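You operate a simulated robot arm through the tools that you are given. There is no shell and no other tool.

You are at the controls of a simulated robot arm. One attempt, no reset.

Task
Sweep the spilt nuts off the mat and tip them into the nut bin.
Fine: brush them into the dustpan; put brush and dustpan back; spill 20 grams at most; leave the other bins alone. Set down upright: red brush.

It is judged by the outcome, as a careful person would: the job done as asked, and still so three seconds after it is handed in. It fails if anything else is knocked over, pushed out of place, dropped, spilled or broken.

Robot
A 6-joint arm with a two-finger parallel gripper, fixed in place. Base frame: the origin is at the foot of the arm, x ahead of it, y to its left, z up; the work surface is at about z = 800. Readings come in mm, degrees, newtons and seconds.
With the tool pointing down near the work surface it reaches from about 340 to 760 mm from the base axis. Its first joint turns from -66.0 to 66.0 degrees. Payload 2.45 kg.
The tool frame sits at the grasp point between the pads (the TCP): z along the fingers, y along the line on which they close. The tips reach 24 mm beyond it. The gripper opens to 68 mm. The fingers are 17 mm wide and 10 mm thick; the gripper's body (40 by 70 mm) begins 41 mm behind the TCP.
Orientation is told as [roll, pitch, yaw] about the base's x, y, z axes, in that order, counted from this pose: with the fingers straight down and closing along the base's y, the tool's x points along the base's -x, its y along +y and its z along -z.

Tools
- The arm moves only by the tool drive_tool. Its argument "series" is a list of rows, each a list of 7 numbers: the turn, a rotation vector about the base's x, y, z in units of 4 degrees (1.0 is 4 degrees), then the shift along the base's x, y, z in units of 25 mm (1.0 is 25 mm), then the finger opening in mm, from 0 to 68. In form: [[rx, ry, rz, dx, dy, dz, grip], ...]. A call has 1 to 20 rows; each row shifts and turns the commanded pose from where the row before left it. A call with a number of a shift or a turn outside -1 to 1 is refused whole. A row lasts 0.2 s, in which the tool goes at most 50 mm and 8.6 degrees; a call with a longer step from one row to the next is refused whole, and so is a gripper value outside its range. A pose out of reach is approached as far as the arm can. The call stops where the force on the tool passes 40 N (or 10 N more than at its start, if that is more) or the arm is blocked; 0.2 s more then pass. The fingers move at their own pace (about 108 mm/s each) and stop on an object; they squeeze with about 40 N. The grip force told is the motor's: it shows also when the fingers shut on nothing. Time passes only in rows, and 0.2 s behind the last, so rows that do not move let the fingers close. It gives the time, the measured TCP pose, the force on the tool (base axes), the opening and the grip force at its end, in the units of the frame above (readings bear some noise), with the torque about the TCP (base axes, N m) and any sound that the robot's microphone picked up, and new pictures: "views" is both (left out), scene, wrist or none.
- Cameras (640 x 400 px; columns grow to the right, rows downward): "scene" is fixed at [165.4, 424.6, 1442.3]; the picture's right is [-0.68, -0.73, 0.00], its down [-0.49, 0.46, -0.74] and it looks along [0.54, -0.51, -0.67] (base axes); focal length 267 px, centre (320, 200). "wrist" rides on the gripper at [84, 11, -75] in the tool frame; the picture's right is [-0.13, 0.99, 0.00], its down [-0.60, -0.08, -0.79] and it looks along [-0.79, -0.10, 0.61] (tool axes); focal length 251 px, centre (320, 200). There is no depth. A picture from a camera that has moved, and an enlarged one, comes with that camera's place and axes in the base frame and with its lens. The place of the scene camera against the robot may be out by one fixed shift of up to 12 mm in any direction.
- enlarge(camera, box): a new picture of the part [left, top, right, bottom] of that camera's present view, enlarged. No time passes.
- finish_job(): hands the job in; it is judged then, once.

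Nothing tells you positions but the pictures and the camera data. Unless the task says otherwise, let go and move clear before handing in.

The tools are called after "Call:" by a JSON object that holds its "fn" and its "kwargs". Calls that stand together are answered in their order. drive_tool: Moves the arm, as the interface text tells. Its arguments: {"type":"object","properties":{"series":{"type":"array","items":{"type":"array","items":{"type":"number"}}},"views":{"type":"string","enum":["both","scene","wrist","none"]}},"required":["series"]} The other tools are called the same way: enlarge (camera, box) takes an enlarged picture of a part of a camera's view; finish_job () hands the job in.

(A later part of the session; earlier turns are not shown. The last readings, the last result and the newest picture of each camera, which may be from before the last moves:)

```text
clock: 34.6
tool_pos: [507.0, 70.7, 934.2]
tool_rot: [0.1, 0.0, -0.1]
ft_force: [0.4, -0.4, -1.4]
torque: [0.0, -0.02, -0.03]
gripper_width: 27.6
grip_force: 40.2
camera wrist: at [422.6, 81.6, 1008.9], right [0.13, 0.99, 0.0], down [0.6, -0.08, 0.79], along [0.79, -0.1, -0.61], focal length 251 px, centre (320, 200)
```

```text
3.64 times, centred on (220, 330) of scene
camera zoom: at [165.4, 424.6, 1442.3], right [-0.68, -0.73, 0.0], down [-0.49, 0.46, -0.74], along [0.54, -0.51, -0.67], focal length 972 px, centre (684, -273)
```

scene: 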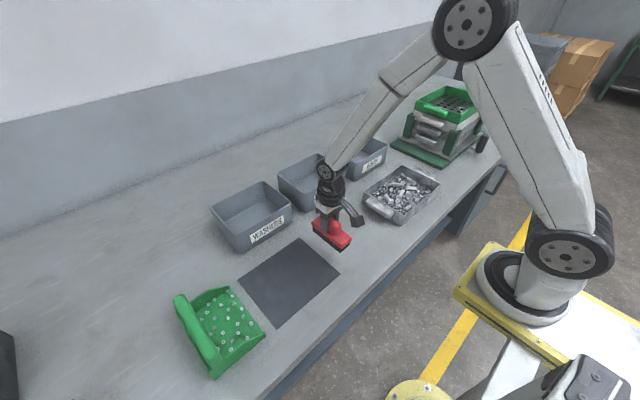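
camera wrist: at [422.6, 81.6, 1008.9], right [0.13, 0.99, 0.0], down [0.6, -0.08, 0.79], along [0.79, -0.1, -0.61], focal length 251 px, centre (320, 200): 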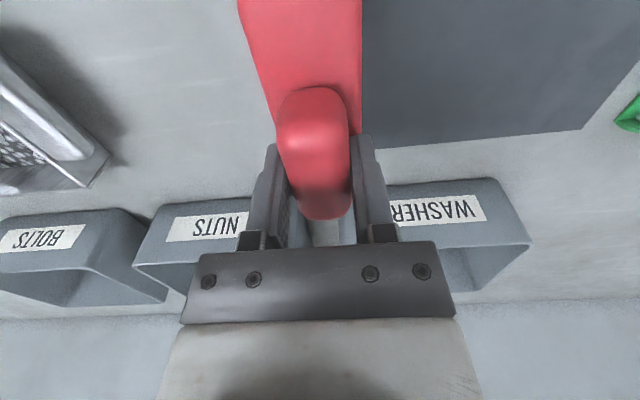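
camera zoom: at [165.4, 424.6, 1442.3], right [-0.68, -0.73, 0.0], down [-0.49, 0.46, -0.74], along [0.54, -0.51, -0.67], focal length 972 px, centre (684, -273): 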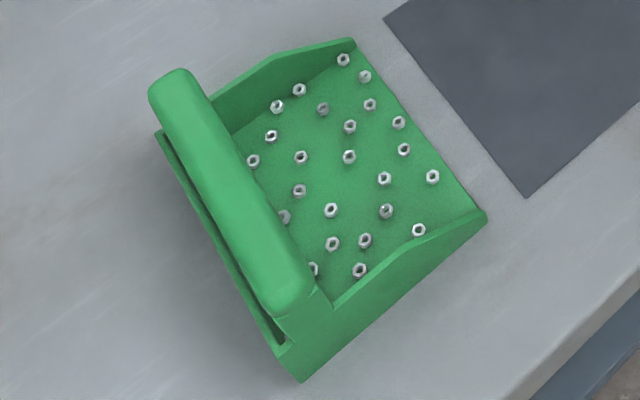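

The mat is clear, no nuts are on the table, and the pan hasn't moved. Next I'll set the brush back exactly where it stood.

Call:
{"fn": "drive_tool", "kwargs": {"series": [[0, 0, 0, 0.1, -0.8, 0, 0], [0, 0, 0, 0.1, -0.8, 0, 0], [0, 0, 0, 0.12, -0.84, 0, 0], [0, 0, 0, 0, 0, -0.8, 0], [0, 0, 0, 0, 0, -0.8, 0], [0, 0, 0, 0, 0, -0.7, 0], [0, 0, 0, 0, 0, -0.3, 0], [0, 0, 0, 0, 0, -0.115, 0], [0, 0, 0, 0, 0, 0, 0]]}}

Call:
{"fn": "enlarge", "kwargs": {"camera": "scene", "box": [310, 205, 380, 265]}}

```text
clock: 36.6
tool_pos: [514.9, 10.4, 867.7]
tool_rot: [0.0, -0.1, 0.0]
ft_force: [0.4, 0.7, -0.8]
torque: [0.01, -0.01, -0.01]
gripper_width: 27.4
grip_force: 39.9
camera wrist: at [431.2, 20.9, 941.3], right [0.13, 0.99, 0.0], down [0.6, -0.08, 0.79], along [0.79, -0.1, -0.61], focal length 251 px, centre (320, 200)
```

scene: 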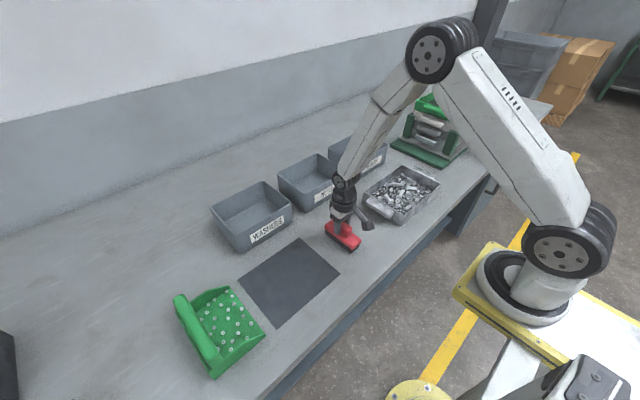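
wrist: 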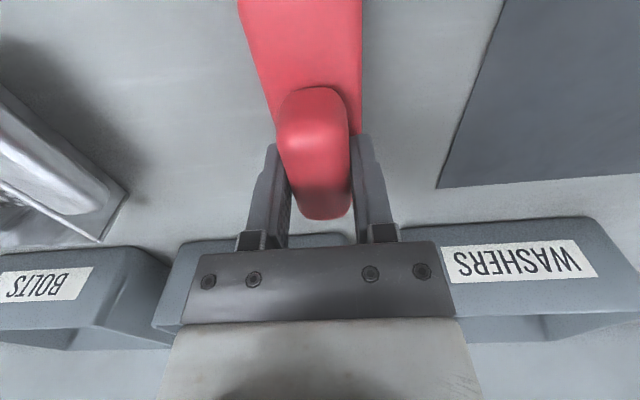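

```text
6.67 times, centred on (345, 235) of scene
camera zoom: at [165.4, 424.6, 1442.3], right [-0.68, -0.73, 0.0], down [-0.49, 0.46, -0.74], along [0.54, -0.51, -0.67], focal length 1782 px, centre (153, -33)
```

zoom: 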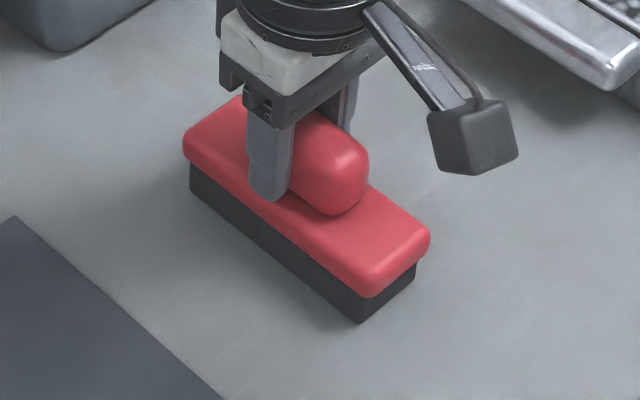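

The brush is within a millimetre of its original spot. I'll lower it until light contact.

Call:
{"fn": "drive_tool", "kwargs": {"series": [[0, 0, 0, 0, 0, -0.025, 0], [0, 0, 0, 0, 0, 0, 0]], "views": "none"}}

Call:
{"fn": "drive_tool", "kwargs": {"series": [[0, 0, 0, 0, 0, -0.025, 0], [0, 0, 0, 0, 0, 0, 0]], "views": "none"}}

```text
clock: 37.2
tool_pos: [514.3, 10.9, 866.1]
tool_rot: [0.0, 0.0, 0.0]
ft_force: [-1.3, -2.4, 5.9]
torque: [-0.06, -0.01, -0.03]
gripper_width: 27.3
grip_force: 40.3
```

```text
clock: 37.8
tool_pos: [513.8, 10.9, 867.2]
tool_rot: [0.0, -0.1, -0.1]
ft_force: [-4.6, -0.2, 27.6]
torque: [-0.05, 0.7, -0.04]
gripper_width: 27.8
grip_force: 40.1
```

Contact is firm, so I'll ease up to light contact, open, and rise clear.

Call:
{"fn": "drive_tool", "kwargs": {"series": [[0, 0, 0, 0, 0, 0.025, 0], [0, 0, 0, 0, 0, 0, 0], [0, 0, 0, 0, 0, 0, 30], [0, 0, 0, 0, 0, 0, 45], [0, 0, 0, 0, 0, 0, 68], [0, 0, 0, 0, 0, 0, 68], [0, 0, 0, 0, 0, 0.4, 68], [0, 0, 0, 0, 0, 0.8, 68], [0, 0, 0, 0, 0, 0.9, 68], [0, 0, 0, 0, 0, 0.9, 68]]}}

Call:
{"fn": "enlarge", "kwargs": {"camera": "scene", "box": [310, 205, 380, 265]}}

```text
clock: 40.0
tool_pos: [515.3, 10.8, 942.0]
tool_rot: [0.0, 0.0, 0.0]
ft_force: [-0.6, -0.4, 0.5]
torque: [-0.02, -0.01, 0.02]
gripper_width: 67.9
grip_force: 0.2
camera wrist: at [431.4, 20.8, 1016.0], right [0.13, 0.99, 0.0], down [0.6, -0.08, 0.79], along [0.79, -0.1, -0.61], focal length 251 px, centre (320, 200)
```

scene: 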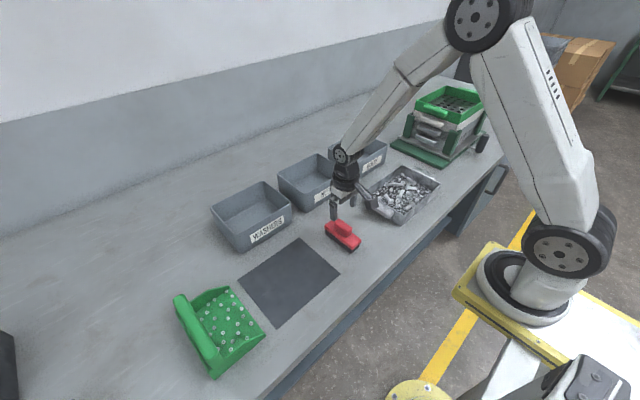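
wrist: 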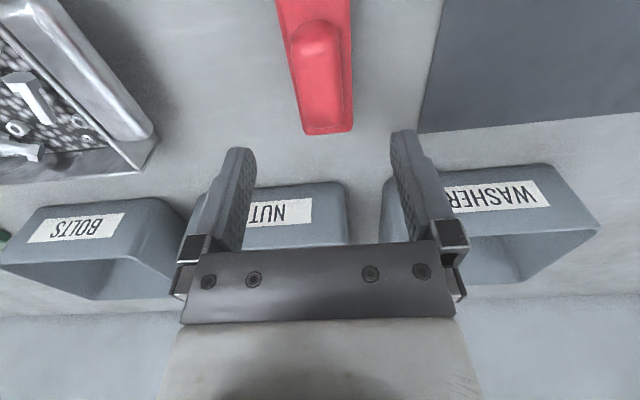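

```text
6.67 times, centred on (345, 235) of scene
camera zoom: at [165.4, 424.6, 1442.3], right [-0.68, -0.73, 0.0], down [-0.49, 0.46, -0.74], along [0.54, -0.51, -0.67], focal length 1782 px, centre (153, -33)
```

zoom: 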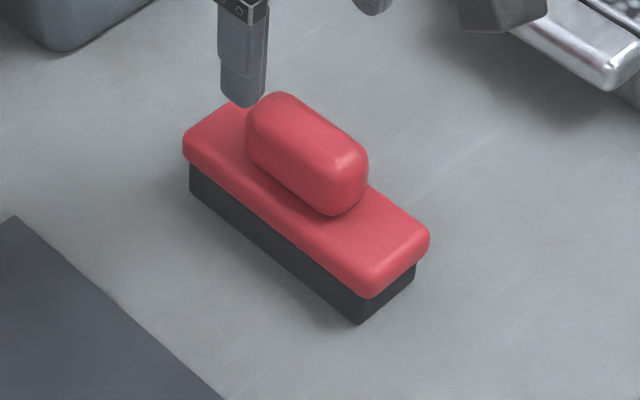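

The brush stands upright in its place. Now I'll move above the pan's handle at about (522, 452).

Call:
{"fn": "drive_tool", "kwargs": {"series": [[0, 0, 0, 0, 0.9, 0.2, 68], [0, 0, 0, 0, 0.98, 0.1, 68], [0, 0, 0, 0, 0.98, 0, 68], [0, 0, 0, 0, 0.98, 0, 68], [0, 0, 0, 0, 0.98, 0, 68], [0, 0, 0, 0, 0.98, 0, 68], [0, 0, 0, 0, 0.98, 0, 68], [0, 0, 0, 0, 0.98, 0, 68], [0, 0, 0, 0, 0.98, 0, 68], [0, 0, 0, 0, 0.98, 0, 68], [0, 0, 0, 0, 0.98, 0, 68], [0, 0, 0, 0, 0.98, 0, 68], [0, 0, 0, 0, 0.98, 0, 68], [0, 0, 0, 0, 0.98, 0, 68], [0, 0, 0, 0, 0.98, 0, 68], [0, 0, 0, 0, 0.98, 0, 68], [0, 0, 0, 0, 0.98, 0, 68], [0, 0, 0, 0, 0.98, 0, 68], [0, 0, 0, -0.8, 0, -0.2, 68], [0, 0, 0, -0.8, 0, 0, 68]]}}

Call:
{"fn": "enlarge", "kwargs": {"camera": "wrist", "box": [180, 0, 460, 240]}}

```text
clock: 44.2
tool_pos: [475.2, 448.9, 943.7]
tool_rot: [0.0, 0.0, 0.0]
ft_force: [-0.2, -0.7, -0.9]
torque: [0.04, 0.02, -0.02]
gripper_width: 68.0
grip_force: 0.0
camera wrist: at [391.1, 459.6, 1018.0], right [0.13, 0.99, 0.0], down [0.6, -0.08, 0.79], along [0.79, -0.1, -0.61], focal length 251 px, centre (320, 200)
```

scene: 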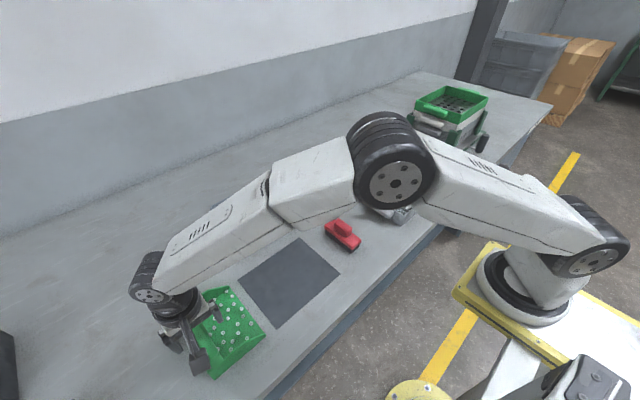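
wrist: 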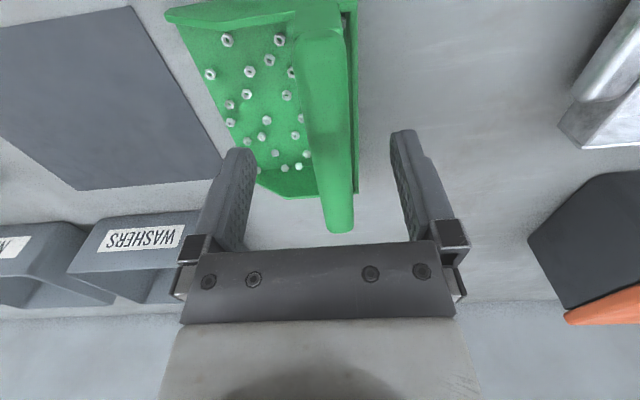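

```text
1.67 times, centred on (320, 120) of wrist
camera zoom: at [391.1, 459.6, 1018.0], right [0.13, 0.99, 0.0], down [0.6, -0.08, 0.79], along [0.79, -0.1, -0.61], focal length 419 px, centre (320, 333)
```

zoom: 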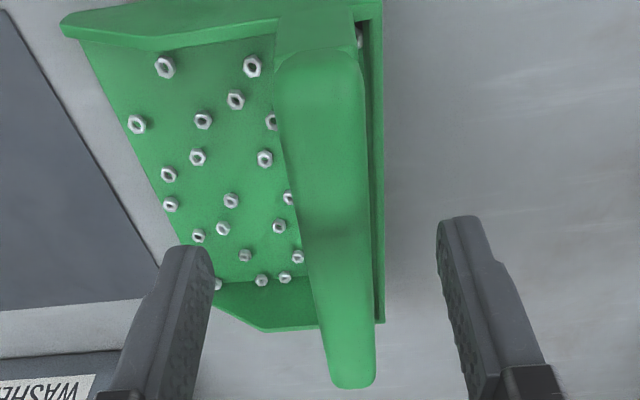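

The handle is a raised bar centred at y≈451.5 with its top around z≈890 and the rear wall's top at about 850. I'll go over its middle and descend in two stages.

Call:
{"fn": "drive_tool", "kwargs": {"series": [[0, 0, 0, 0.94, 0.06, 0, 68], [0, 0, 0, 0.94, 0, 0, 68], [0, 0, 0, 0, 0, -0.7, 68], [0, 0, 0, 0, 0, -0.7, 68], [0, 0, 0, 0, 0, -0.4, 68], [0, 0, 0, 0, 0, 0, 68]]}}

Call:
{"fn": "enlarge", "kwargs": {"camera": "wrist", "box": [180, 0, 460, 240]}}

Call:
{"fn": "enlarge", "kwargs": {"camera": "scene", "box": [150, 275, 270, 385]}}

```text
clock: 45.6
tool_pos: [522.6, 451.3, 898.4]
tool_rot: [0.2, 0.0, 0.0]
ft_force: [0.1, 0.2, -0.3]
torque: [0.01, 0.01, -0.04]
gripper_width: 67.9
grip_force: 0.0
camera wrist: at [438.1, 461.6, 973.0], right [0.13, 0.99, 0.0], down [0.6, -0.08, 0.79], along [0.79, -0.1, -0.61], focal length 251 px, centre (320, 200)
```

scene: 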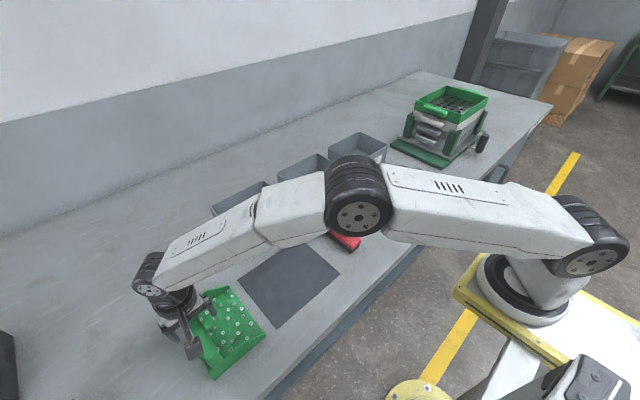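
wrist: 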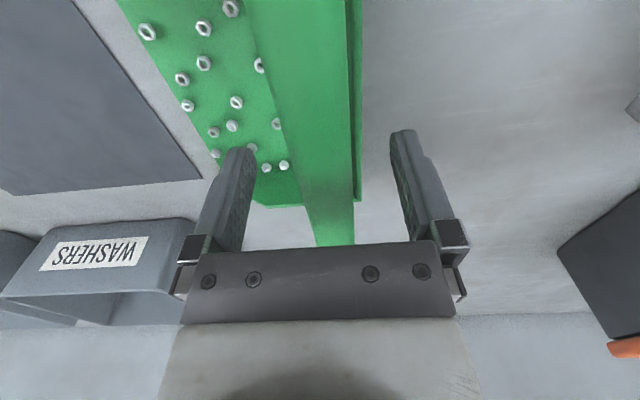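

```text
1.67 times, centred on (320, 120) of wrist
camera zoom: at [438.1, 461.6, 973.0], right [0.13, 0.99, 0.0], down [0.6, -0.08, 0.79], along [0.79, -0.1, -0.61], focal length 419 px, centre (320, 333)
```

zoom: 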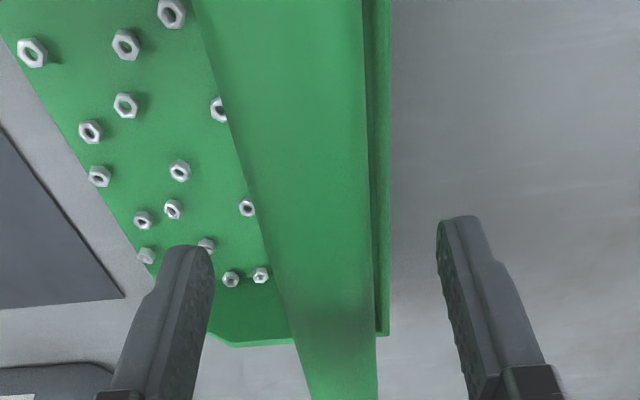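

```text
3.64 times, centred on (210, 330) of scene
camera zoom: at [165.4, 424.6, 1442.3], right [-0.68, -0.73, 0.0], down [-0.49, 0.46, -0.74], along [0.54, -0.51, -0.67], focal length 972 px, centre (720, -273)
```

zoom: 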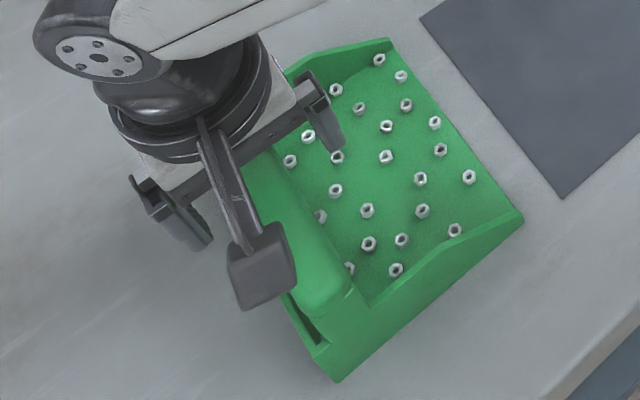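

The fingers straddle the bar symmetrically. I'll lower so the tips stop just above the rear wall, then close.

Call:
{"fn": "drive_tool", "kwargs": {"series": [[0, 0, 0, 0, 0.03, -0.4, 68], [0, 0, 0, 0, 0, -0.35, 68], [0, 0, 0, 0, 0, 0, 50], [0, 0, 0, 0, 0, 0, 34], [0, 0, 0, 0, 0, 0, 20], [0, 0, 0, 0, 0, 0, 10], [0, 0, 0, 0, 0, 0, 0], [0, 0, 0, 0, 0, 0, 0]]}}

Call:
{"fn": "enlarge", "kwargs": {"camera": "scene", "box": [150, 275, 270, 385]}}

```text
clock: 47.4
tool_pos: [522.3, 450.8, 879.4]
tool_rot: [0.1, 0.0, 0.0]
ft_force: [0.3, 1.7, 0.5]
torque: [0.05, -0.19, 0.02]
gripper_width: 26.8
grip_force: 40.2
camera wrist: at [438.4, 462.4, 954.2], right [0.13, 0.99, 0.0], down [0.6, -0.08, 0.79], along [0.79, -0.1, -0.61], focal length 251 px, centre (320, 200)
```

scene: 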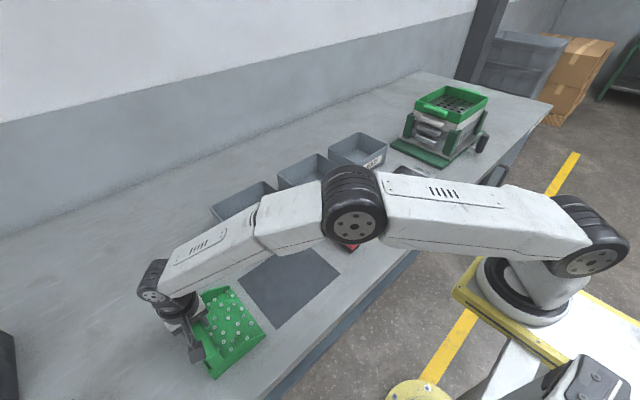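
wrist: 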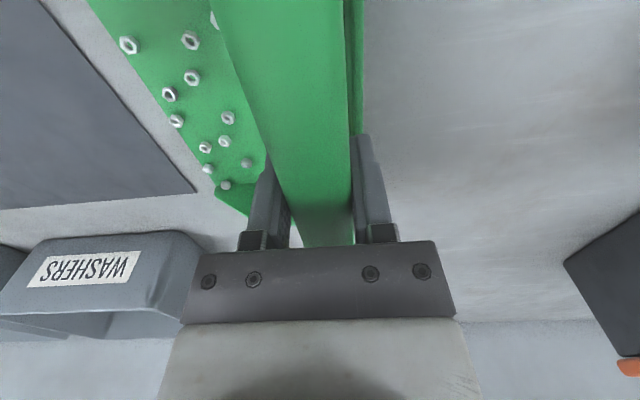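

```text
3.64 times, centred on (210, 330) of scene
camera zoom: at [165.4, 424.7, 1442.3], right [-0.68, -0.73, 0.0], down [-0.49, 0.46, -0.74], along [0.54, -0.51, -0.67], focal length 972 px, centre (720, -273)
```

zoom: 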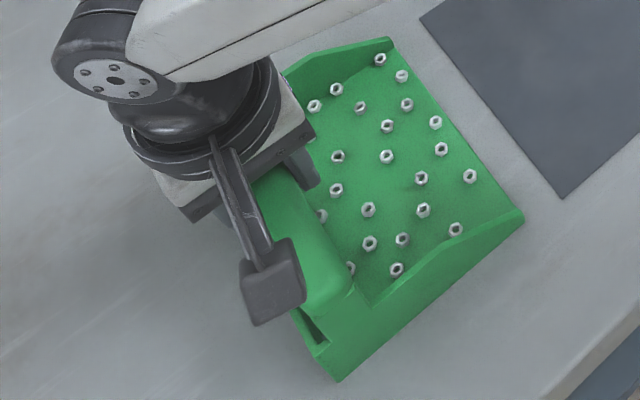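

The handle is gripped at 27 mm. I'll lift slowly and check how the pan hangs.

Call:
{"fn": "drive_tool", "kwargs": {"series": [[0, 0, 0, 0, 0, 0.1, 0], [0, 0, 0, 0, 0, 0.2, 0], [0, 0, 0, 0, 0, 0.3, 0], [0, 0, 0, 0, 0, 0.4, 0], [0, 0, 0, 0, 0, 0, 0]]}}

Call:
{"fn": "enlarge", "kwargs": {"camera": "scene", "box": [150, 275, 270, 385]}}

```text
clock: 48.6
tool_pos: [521.7, 450.9, 905.8]
tool_rot: [0.1, 0.0, 0.0]
ft_force: [0.5, -0.6, -3.1]
torque: [0.04, 0.04, -0.02]
gripper_width: 26.8
grip_force: 40.7
camera wrist: at [438.5, 462.1, 978.9], right [0.13, 0.99, 0.0], down [0.6, -0.08, 0.79], along [0.79, -0.1, -0.61], focal length 251 px, centre (320, 200)
```

scene: 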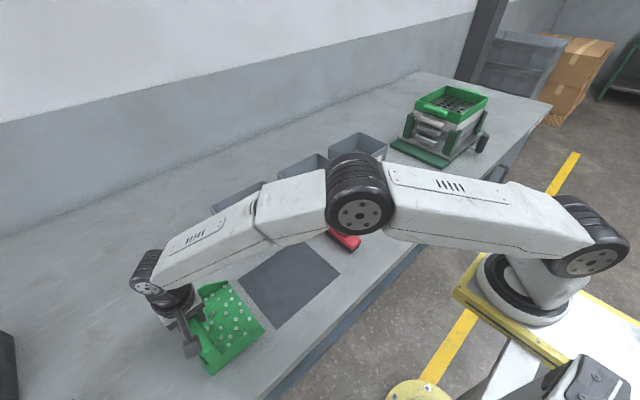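
wrist: 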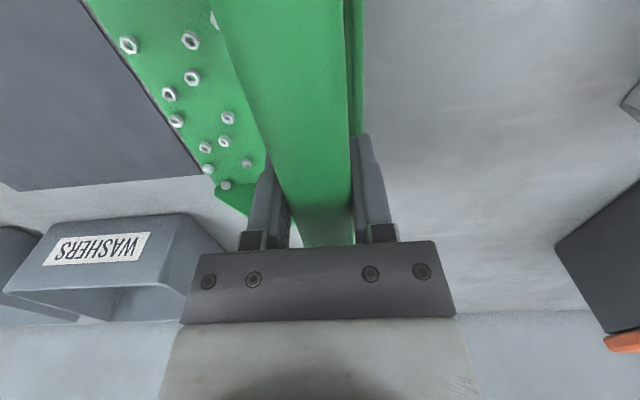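

```text
3.64 times, centred on (210, 330) of scene
camera zoom: at [165.4, 424.7, 1442.3], right [-0.68, -0.73, 0.0], down [-0.49, 0.46, -0.74], along [0.54, -0.51, -0.67], focal length 972 px, centre (720, -273)
```

zoom: 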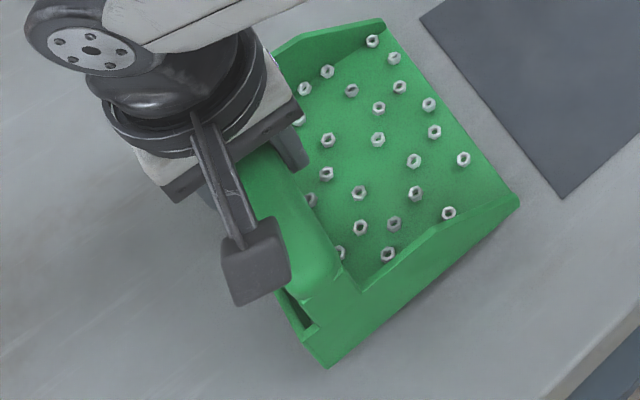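

The pan hangs level with about 3 N of load. I'll lift it while tilting the mouth up 8° so nothing slides out.

Call:
{"fn": "drive_tool", "kwargs": {"series": [[-0.5, 0, 0, 0, 0, 0.4, 0], [-0.75, 0, 0, 0, 0, 0.8, 0], [-0.75, 0, 0, 0, 0, 0.9, 0], [0, 0, 0, 0, 0, 0.9, 0], [0, 0, 0, 0, 0, 0.9, 0], [0, 0, 0, 0, 0, 0.9, 0], [0, 0, 0, 0, 0, 0.9, 0], [0, 0, 0, 0, 0, 0.9, 0], [0, 0, 0, 0, 0, 0.6, 0], [0, 0, 0, 0, 0, 0, 0]]}}

```text
clock: 50.8
tool_pos: [522.4, 452.1, 1085.6]
tool_rot: [-8.0, 0.1, 0.0]
ft_force: [-0.5, -0.4, -2.7]
torque: [0.07, -0.04, 0.02]
gripper_width: 26.9
grip_force: 39.6
camera wrist: at [438.3, 472.8, 1157.4], right [0.13, 0.98, -0.14], down [0.6, 0.03, 0.8], along [0.79, -0.19, -0.59], focal length 251 px, centre (320, 200)
```

scene: 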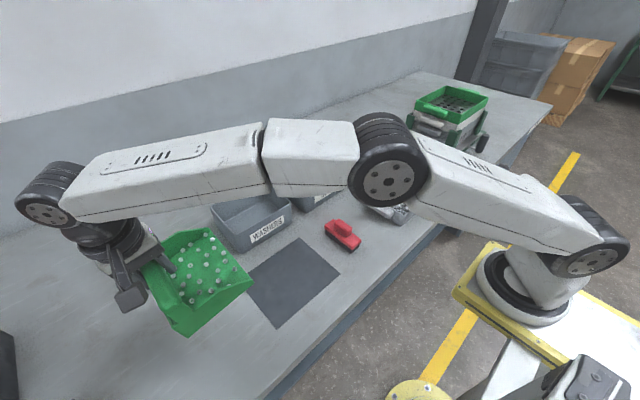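
wrist: 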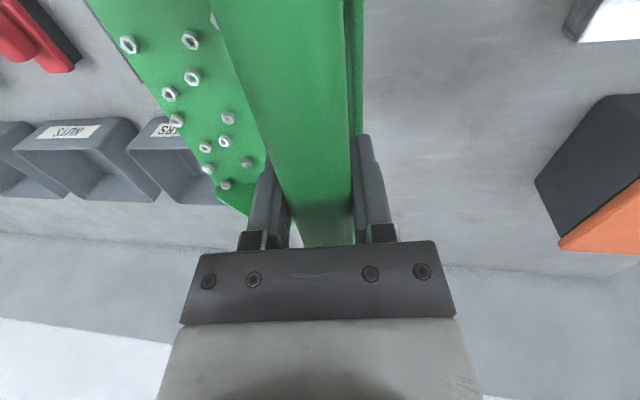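

The pan is raised and the nuts sit still. From here the wrist camera sees the nut bin, so I'll measure it.

Call:
{"fn": "enlarge", "kwargs": {"camera": "wrist", "box": [0, 90, 220, 250]}}

Call:
{"fn": "enlarge", "kwargs": {"camera": "scene", "box": [200, 120, 420, 280]}}

```text
2.50 times, centred on (110, 170) of wrist
camera zoom: at [438.3, 472.8, 1157.4], right [0.13, 0.98, -0.14], down [0.6, 0.03, 0.8], along [0.79, -0.19, -0.59], focal length 629 px, centre (845, 275)
```

zoom: 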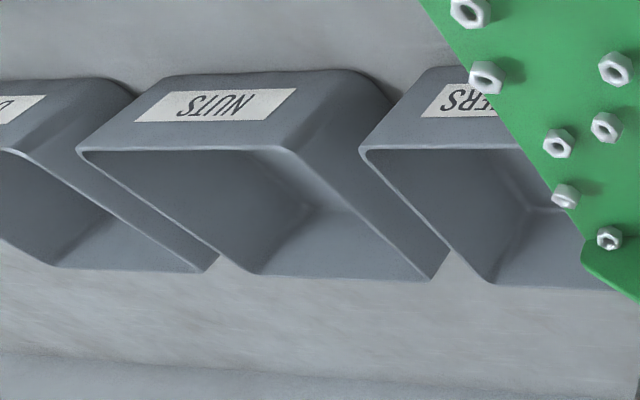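

```text
2.50 times, centred on (310, 200) of scene
camera zoom: at [165.4, 424.7, 1442.3], right [-0.68, -0.73, 0.0], down [-0.49, 0.46, -0.74], along [0.54, -0.51, -0.67], focal length 668 px, centre (345, 200)
```

zoom: 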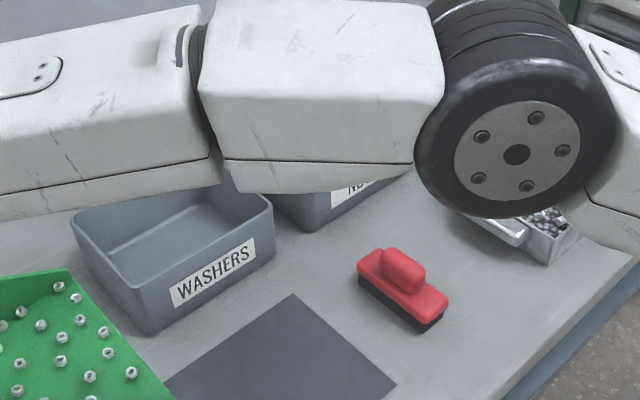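

The bin rim spans about x 678–829 and y -175 to 13. I'll carry the pan round, turning it -90° so its mouth faces back towards the base, and stop short of the bin.

Call:
{"fn": "drive_tool", "kwargs": {"series": [[0, 0, -0.4, 0.1, -0.4, 0, 0], [0, 0, -0.9, 0.205, -0.8, 0, 0], [0, 0, -1, 0.205, -0.925, 0, 0], [0, 0, -1, 0.205, -0.925, 0, 0], [0, 0, -1, 0.205, -0.925, 0, 0], [0, 0, -1, 0.205, -0.925, 0, 0], [0, 0, -1, 0.205, -0.925, 0, 0], [0, 0, -1, 0.205, -0.925, 0, 0], [0, 0, -1, 0.205, -0.925, 0, 0], [0, 0, -0.7, 0.205, -0.7, 0, 0], [0, 0, -0.3, 0, -0.3, 0, 0], [0, 0, 0, 0, 0, 0, 0]]}}

```text
clock: 53.4
tool_pos: [570.4, 236.0, 1085.0]
tool_rot: [-8.0, 0.0, -37.1]
ft_force: [-0.5, 0.0, -3.6]
torque: [0.05, -0.01, 0.02]
gripper_width: 27.0
grip_force: 39.9
camera wrist: at [516.4, 301.8, 1156.6], right [0.7, 0.7, -0.14], down [0.5, -0.34, 0.8], along [0.51, -0.62, -0.59], focal length 251 px, centre (320, 200)
```

scene: 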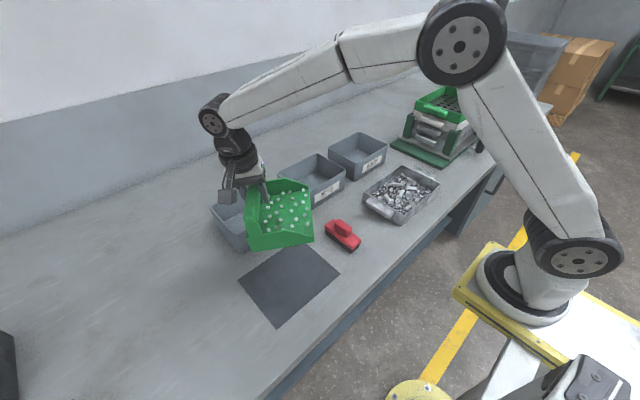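
wrist: 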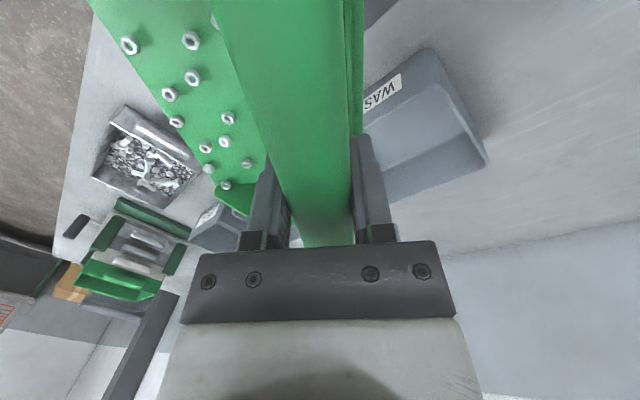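

The transit is smooth and the nuts are staying put, so I'll continue the turn to face the bin.

Call:
{"fn": "drive_tool", "kwargs": {"series": [[0, 0, -0.5, 0.08, -0.4, 0, 0], [0, 0, -0.9, 0.2, -0.8, 0, 0], [0, 0, -0.95, 0.2, -0.9, 0, 0], [0, 0, -0.95, 0.2, -0.9, 0, 0], [0, 0, -0.95, 0.2, -0.9, 0, 0], [0, 0, -0.95, 0.2, -0.9, 0, 0], [0, 0, -0.95, 0.2, -0.9, 0, 0], [0, 0, -0.95, 0.2, -0.9, 0, 0], [0, 0, -0.95, 0.2, -0.9, 0, 0], [0, 0, -0.95, 0.2, -0.9, 0, 0], [0, 0, -0.95, 0.2, -0.9, 0, 0], [0, 0, -0.95, 0.2, -0.9, 0, 0], [0, 0, -0.95, 0.2, -0.9, 0, 0], [0, 0, -0.95, 0.2, -0.9, 0, 0], [0, 0, -0.4, 0.08, -0.62, 0, 0], [0, 0, 0, 0, 0, 0, 0]]}}

Call:
{"fn": "enlarge", "kwargs": {"camera": "scene", "box": [250, 90, 430, 230]}}

```text
clock: 56.8
tool_pos: [639.0, -80.2, 1084.6]
tool_rot: [-8.0, -0.1, -89.9]
ft_force: [-0.1, 0.1, -3.3]
torque: [-0.02, -0.06, -0.03]
gripper_width: 26.8
grip_force: 39.8
camera wrist: at [661.5, 3.4, 1156.5], right [0.98, -0.13, -0.14], down [0.03, -0.6, 0.8], along [-0.19, -0.79, -0.59], focal length 251 px, centre (320, 200)
```

scene: 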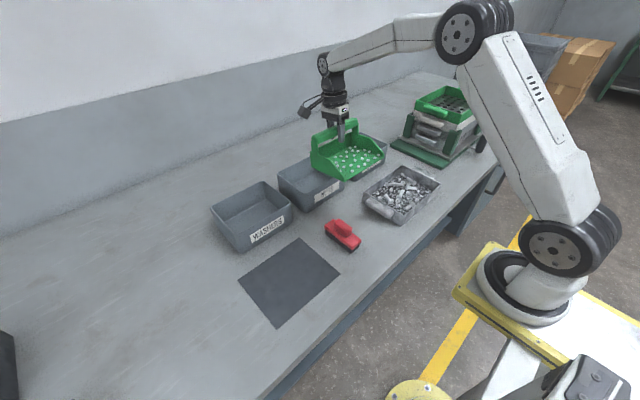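
wrist: 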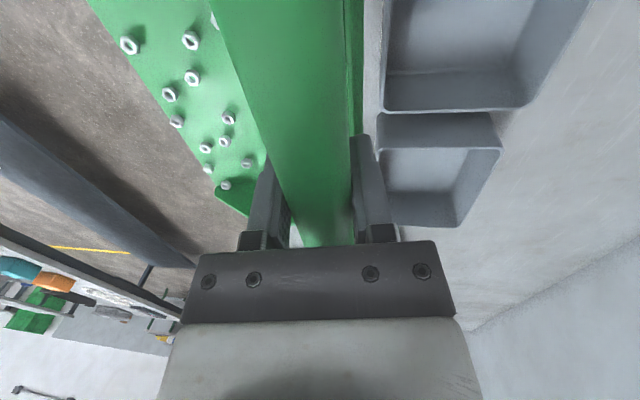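

```text
2.86 times, centred on (340, 160) of scene
camera zoom: at [165.4, 424.6, 1442.3], right [-0.68, -0.73, 0.0], down [-0.49, 0.46, -0.74], along [0.54, -0.51, -0.67], focal length 764 px, centre (263, 314)
```

zoom: 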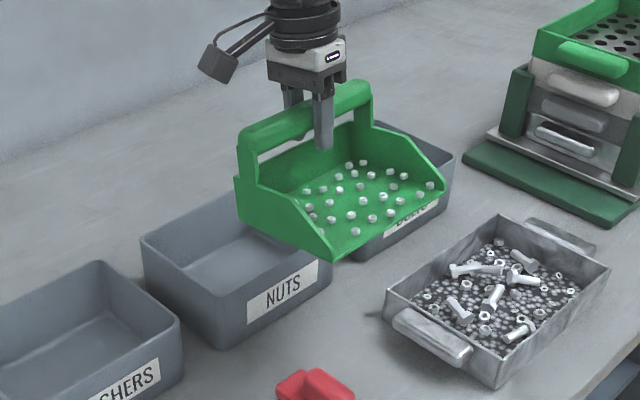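

The pan is level over the bin's front, and the bin centre is at about (752, -82). I'll move further out and lower, levelling the pan, so the lip will pour inside the bin.

Call:
{"fn": "drive_tool", "kwargs": {"series": [[0, -0.2, 0, 0.4, -0.08, -0.2, 0], [0, -0.3, 0, 0.8, 0, -0.3, 0], [0, -0.3, 0, 0.8, 0, -0.3, 0], [0, -0.3, 0, 0.8, 0, -0.3, 0], [0, -0.3, 0, 0.8, 0, -0.3, 0], [0, -0.3, 0, 0.8, 0, -0.3, 0], [0, -0.3, 0, 0.4, 0, -0.1, 0], [0, 0, 0, 0, 0, 0, 0]]}}

Call:
{"fn": "enlarge", "kwargs": {"camera": "scene", "box": [250, 90, 430, 230]}}

```text
clock: 58.6
tool_pos: [759.8, -82.8, 1039.4]
tool_rot: [-0.1, 0.1, -90.0]
ft_force: [-0.2, -0.7, -2.8]
torque: [-0.05, -0.06, -0.02]
gripper_width: 26.6
grip_force: 40.0
camera wrist: at [770.7, 1.5, 1113.9], right [0.99, -0.13, 0.0], down [-0.08, -0.6, 0.79], along [-0.1, -0.79, -0.61], focal length 251 px, centre (320, 200)
```

scene: 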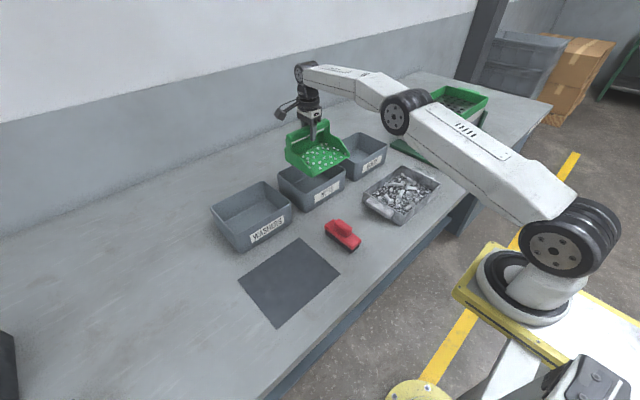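
wrist: 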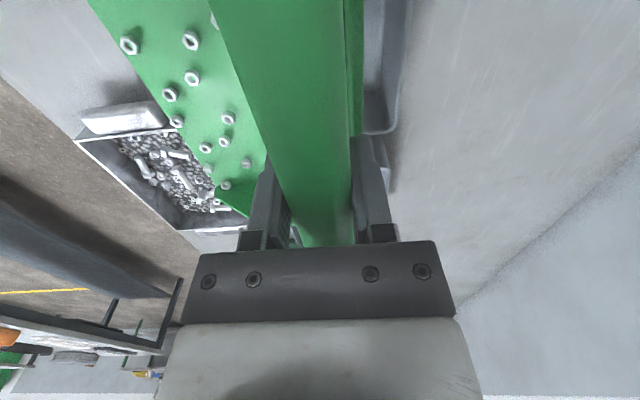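

```text
2.86 times, centred on (340, 160) of scene
camera zoom: at [165.4, 424.6, 1442.3], right [-0.68, -0.73, 0.0], down [-0.49, 0.46, -0.74], along [0.54, -0.51, -0.67], focal length 764 px, centre (263, 314)
```

zoom: 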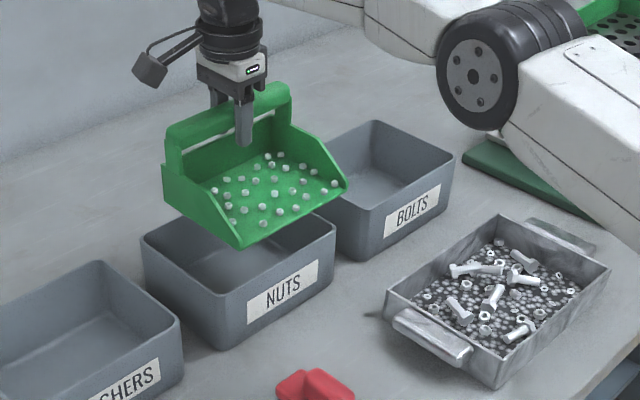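

The arm has reached there. I'll keep moving out to x≈800 while tilting just 12°, putting the lip well inside the bin's opening before the nuts slide.

Call:
{"fn": "drive_tool", "kwargs": {"series": [[0, -0.3, 0, 0.5, 0, 0, 0], [0, -0.6, 0, 0.6, 0, 0, 0], [0, -0.8, 0, 0.5, 0, 0, 0], [0, -0.8, 0, 0.2, 0, 0, 0], [0, 0, 0, 0, 0, 0, 0]]}}

Call:
{"fn": "enlarge", "kwargs": {"camera": "scene", "box": [250, 90, 430, 230]}}

```text
clock: 59.8
tool_pos: [793.5, -82.4, 1038.9]
tool_rot: [9.9, 0.0, -90.0]
ft_force: [0.0, 0.7, -4.0]
torque: [0.01, -0.05, 0.0]
gripper_width: 26.9
grip_force: 39.6
out of reach, approached as far as the arm can: row 1, 2
camera wrist: at [791.3, 2.8, 1113.5], right [0.98, -0.13, 0.17], down [-0.22, -0.6, 0.77], along [0.01, -0.79, -0.62], focal length 251 px, centre (320, 200)
```

scene: 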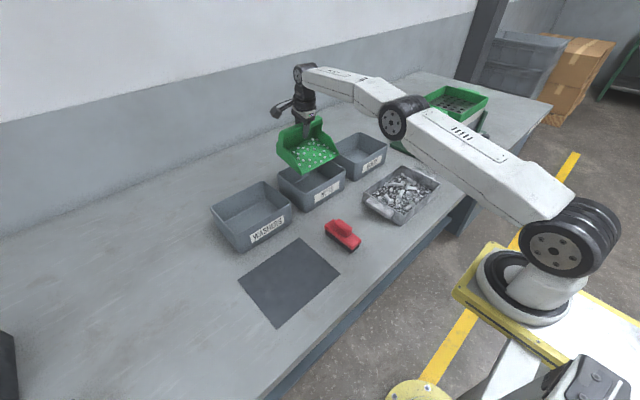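
wrist: 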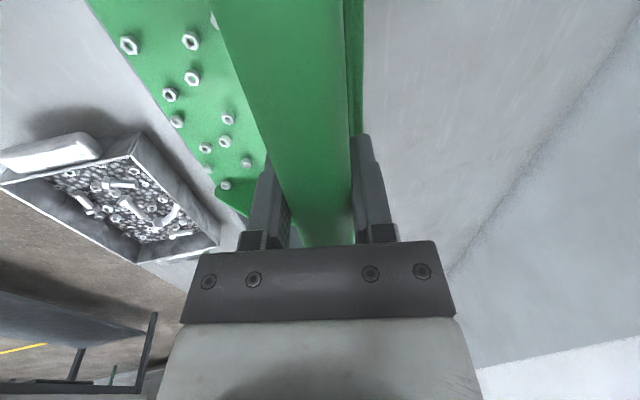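

```text
2.86 times, centred on (340, 160) of scene
camera zoom: at [165.5, 424.6, 1442.3], right [-0.68, -0.73, 0.0], down [-0.49, 0.46, -0.74], along [0.54, -0.51, -0.67], focal length 764 px, centre (263, 314)
```

zoom: 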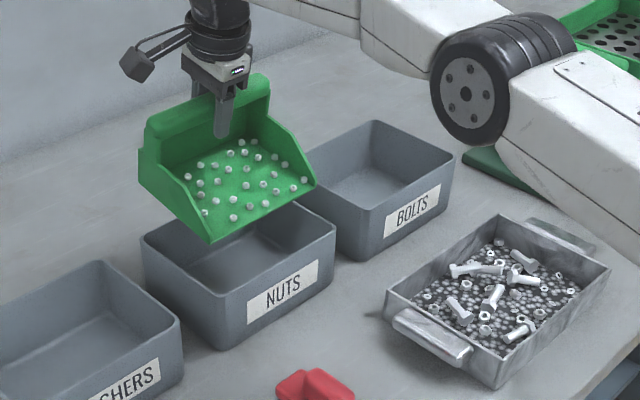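

The lip is over the bin. I'll continue tilting to about 30° and check where the nuts are.

Call:
{"fn": "drive_tool", "kwargs": {"series": [[0, -0.8, 0, 0.1, 0, 0, 0], [0, -1, 0, 0.1, 0, 0, 0], [0, -1, 0, 0, 0, 0, 0], [0, -1, 0, 0, 0, 0, 0], [0, -1, 0, 0, 0, 0, 0]]}}

Call:
{"fn": "enlarge", "kwargs": {"camera": "scene", "box": [250, 90, 430, 230]}}

```text
clock: 61.0
tool_pos: [798.9, -80.1, 1038.1]
tool_rot: [29.2, -0.1, -90.0]
ft_force: [0.0, -0.4, -3.7]
torque: [-0.01, 0.01, -0.02]
gripper_width: 26.8
grip_force: 40.5
camera wrist: at [772.1, 2.4, 1108.5], right [0.87, -0.13, 0.48], down [-0.46, -0.6, 0.65], along [0.21, -0.79, -0.58], focal length 251 px, centre (320, 200)
```

scene: 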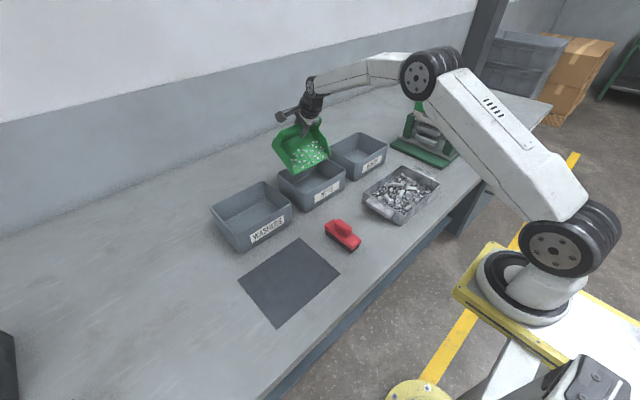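
wrist: 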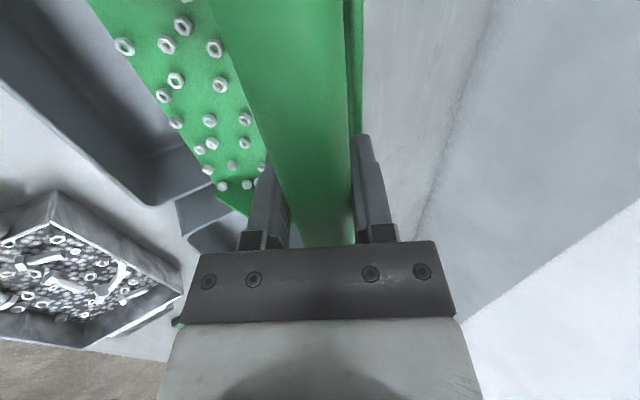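

```text
2.86 times, centred on (340, 160) of scene
camera zoom: at [165.5, 424.6, 1442.3], right [-0.68, -0.73, 0.0], down [-0.49, 0.46, -0.74], along [0.54, -0.51, -0.67], focal length 764 px, centre (263, 314)
```

zoom: 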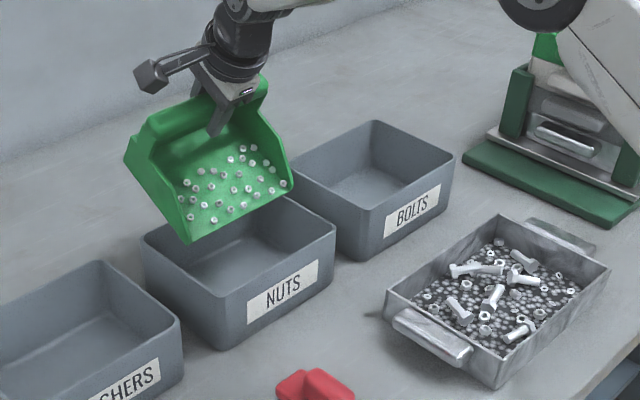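

The nuts have just started creeping to the lip, which is centred over the bin. I'll tip further while pulling back to keep the lip over the middle.

Call:
{"fn": "drive_tool", "kwargs": {"series": [[0, -1, 0, -0.25, 0, 0, 0], [0, -1, 0, -0.3, 0, 0, 0], [0, -1, 0, -0.3, 0, 0, 0], [0, -1, 0, -0.33, 0, 0, 0], [0, -1, 0, -0.35, 0, 0, 0], [0, 0, 0, 0, 0, 0, 0]]}}

Call:
{"fn": "enlarge", "kwargs": {"camera": "scene", "box": [250, 90, 430, 230]}}

```text
clock: 62.4
tool_pos: [766.5, -78.8, 1039.5]
tool_rot: [46.6, 0.4, -89.4]
ft_force: [0.2, -0.2, -1.9]
torque: [-0.04, 0.02, -0.02]
gripper_width: 26.6
grip_force: 40.5
out of reach, approached as far as the arm can: row 5
camera wrist: at [719.5, 3.5, 1098.6], right [0.68, -0.13, 0.72], down [-0.62, -0.61, 0.48], along [0.38, -0.78, -0.5], focal length 251 px, centre (320, 200)
```

scene: 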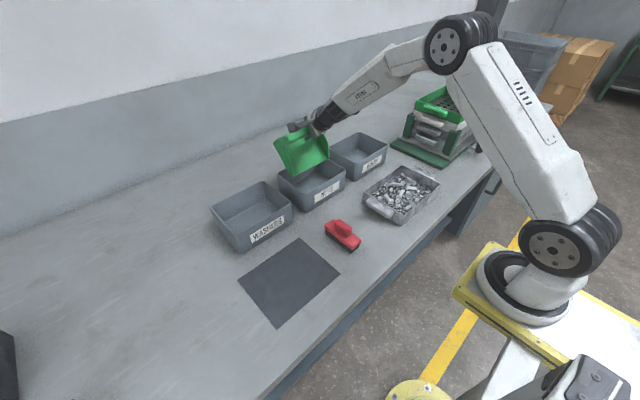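
wrist: 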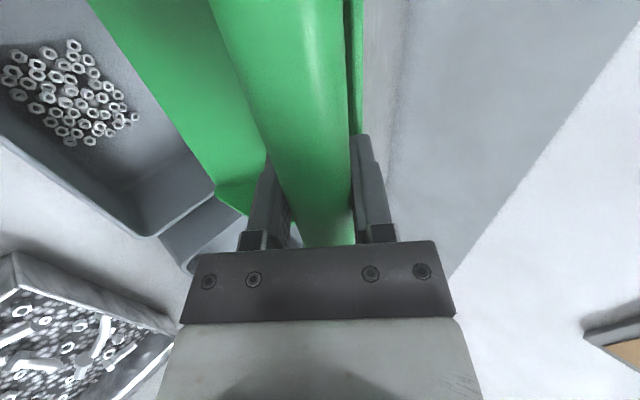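

```text
2.86 times, centred on (340, 160) of scene
camera zoom: at [165.4, 424.6, 1442.3], right [-0.68, -0.73, 0.0], down [-0.49, 0.46, -0.74], along [0.54, -0.51, -0.67], focal length 764 px, centre (263, 314)
```

zoom: 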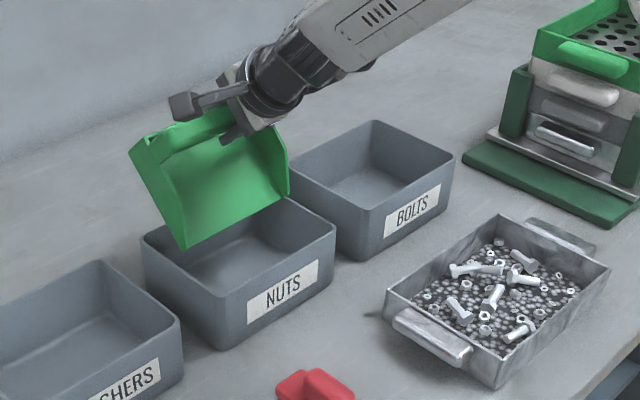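

The nuts have dropped into the nut bin and the pan's load fell. I'll check that the pan is fully empty.

Call:
{"fn": "drive_tool", "kwargs": {"series": [[0, 0, 0, 0, 0, 0, 0], [0, 0, 0, 0, 0, 0, 0], [0, 0, 0, 0, 0, 0, 0]]}}

Call:
{"fn": "enlarge", "kwargs": {"camera": "scene", "box": [280, 115, 350, 210]}}

Call:
{"fn": "enlarge", "kwargs": {"camera": "wrist", "box": [0, 0, 380, 240]}}

```text
clock: 63.2
tool_pos: [767.4, -78.8, 1038.2]
tool_rot: [46.6, 0.5, -89.4]
ft_force: [0.0, -0.2, -2.1]
torque: [0.01, 0.04, 0.0]
gripper_width: 27.0
grip_force: 40.2
camera wrist: at [719.6, 3.7, 1098.7], right [0.68, -0.13, 0.72], down [-0.62, -0.61, 0.48], along [0.38, -0.78, -0.5], focal length 251 px, centre (320, 200)
```

scene: 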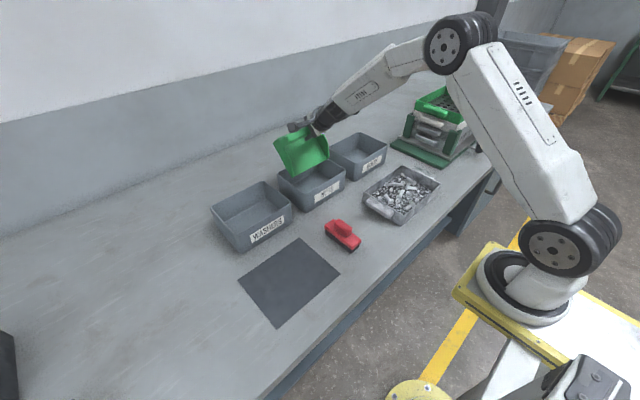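
wrist: 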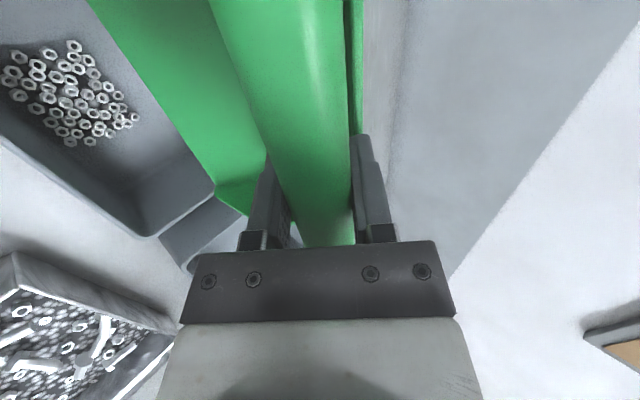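

```text
4.21 times, centred on (315, 162) of scene
camera zoom: at [165.4, 424.6, 1442.3], right [-0.68, -0.73, 0.0], down [-0.49, 0.46, -0.74], along [0.54, -0.51, -0.67], focal length 1126 px, centre (341, 358)
```

zoom: 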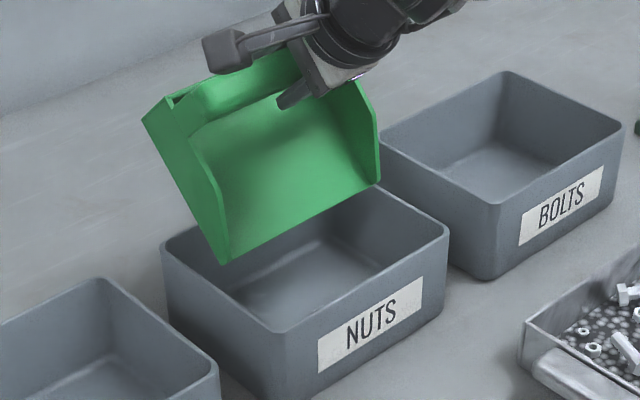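

```text
1.67 times, centred on (190, 120) of wrist
camera zoom: at [719.6, 3.7, 1098.7], right [0.68, -0.13, 0.72], down [-0.62, -0.61, 0.48], along [0.38, -0.78, -0.5], focal length 419 px, centre (537, 333)
```

zoom: 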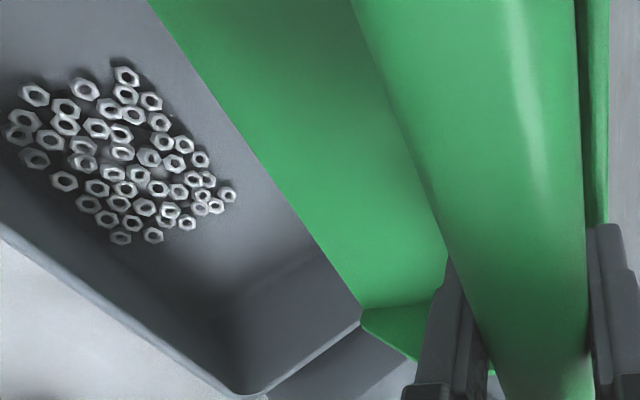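

All the nuts are in the nut bin and the pan is empty. I'll level the pan while rising and drawing back.

Call:
{"fn": "drive_tool", "kwargs": {"series": [[0, 0, 0, 0, 0, 0.4, 0], [0, 1, 0, 0, 0, 0.5, 0], [0, 1, 0, -0.2, 0, 0.5, 0], [0, 1, 0, -0.4, 0, 0.4, 0], [0, 1, 0, -0.5, 0, 0.2, 0], [0, 1, 0, -0.6, 0, 0.2, 0], [0, 1, 0, -0.6, 0, 0, 0], [0, 1, 0, -0.6, 0, 0, 0], [0, 1, 0, -0.6, 0, 0, 0], [0, 1, 0, -0.6, 0, 0, 0], [0, 1, 0, -0.6, 0, 0, 0], [0, 1, 0, -0.3, 0, 0, 0], [0, 0, 0, 0, 0, 0, 0]]}}

Call:
{"fn": "enlarge", "kwargs": {"camera": "scene", "box": [250, 90, 430, 230]}}

```text
clock: 66.0
tool_pos: [642.4, -77.4, 1088.8]
tool_rot: [5.3, 0.1, -90.1]
ft_force: [0.9, 0.1, -1.8]
torque: [-0.01, -0.01, 0.01]
gripper_width: 26.8
grip_force: 40.3
out of reach, approached as far as the arm can: row 2
camera wrist: at [646.9, 6.8, 1164.8], right [0.99, -0.13, 0.09], down [-0.15, -0.6, 0.78], along [-0.05, -0.79, -0.62], focal length 251 px, centre (320, 200)
```

scene: 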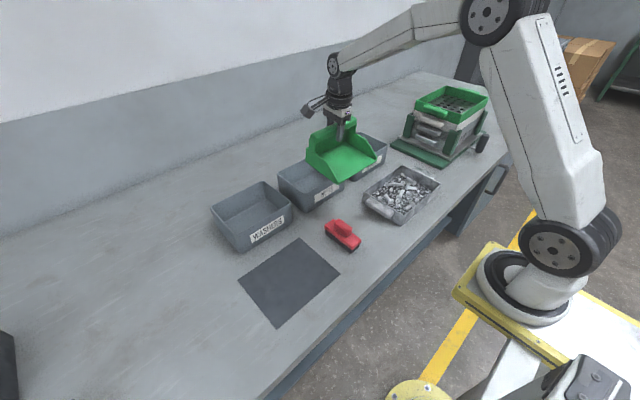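
wrist: 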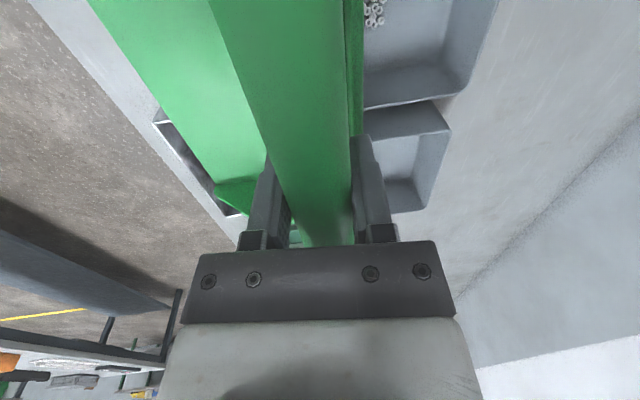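

```text
2.86 times, centred on (340, 160) of scene
camera zoom: at [165.4, 424.6, 1442.3], right [-0.68, -0.73, 0.0], down [-0.49, 0.46, -0.74], along [0.54, -0.51, -0.67], focal length 764 px, centre (263, 314)
```

zoom: 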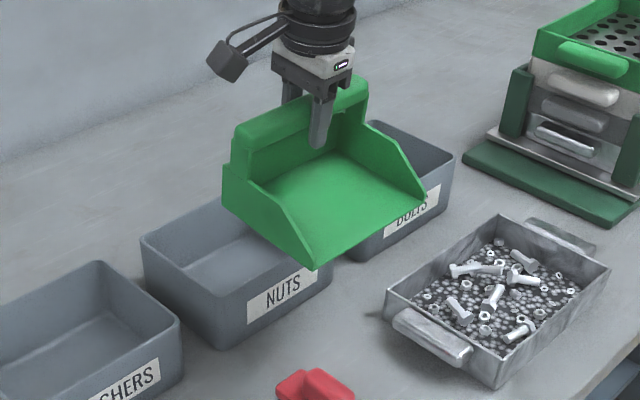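

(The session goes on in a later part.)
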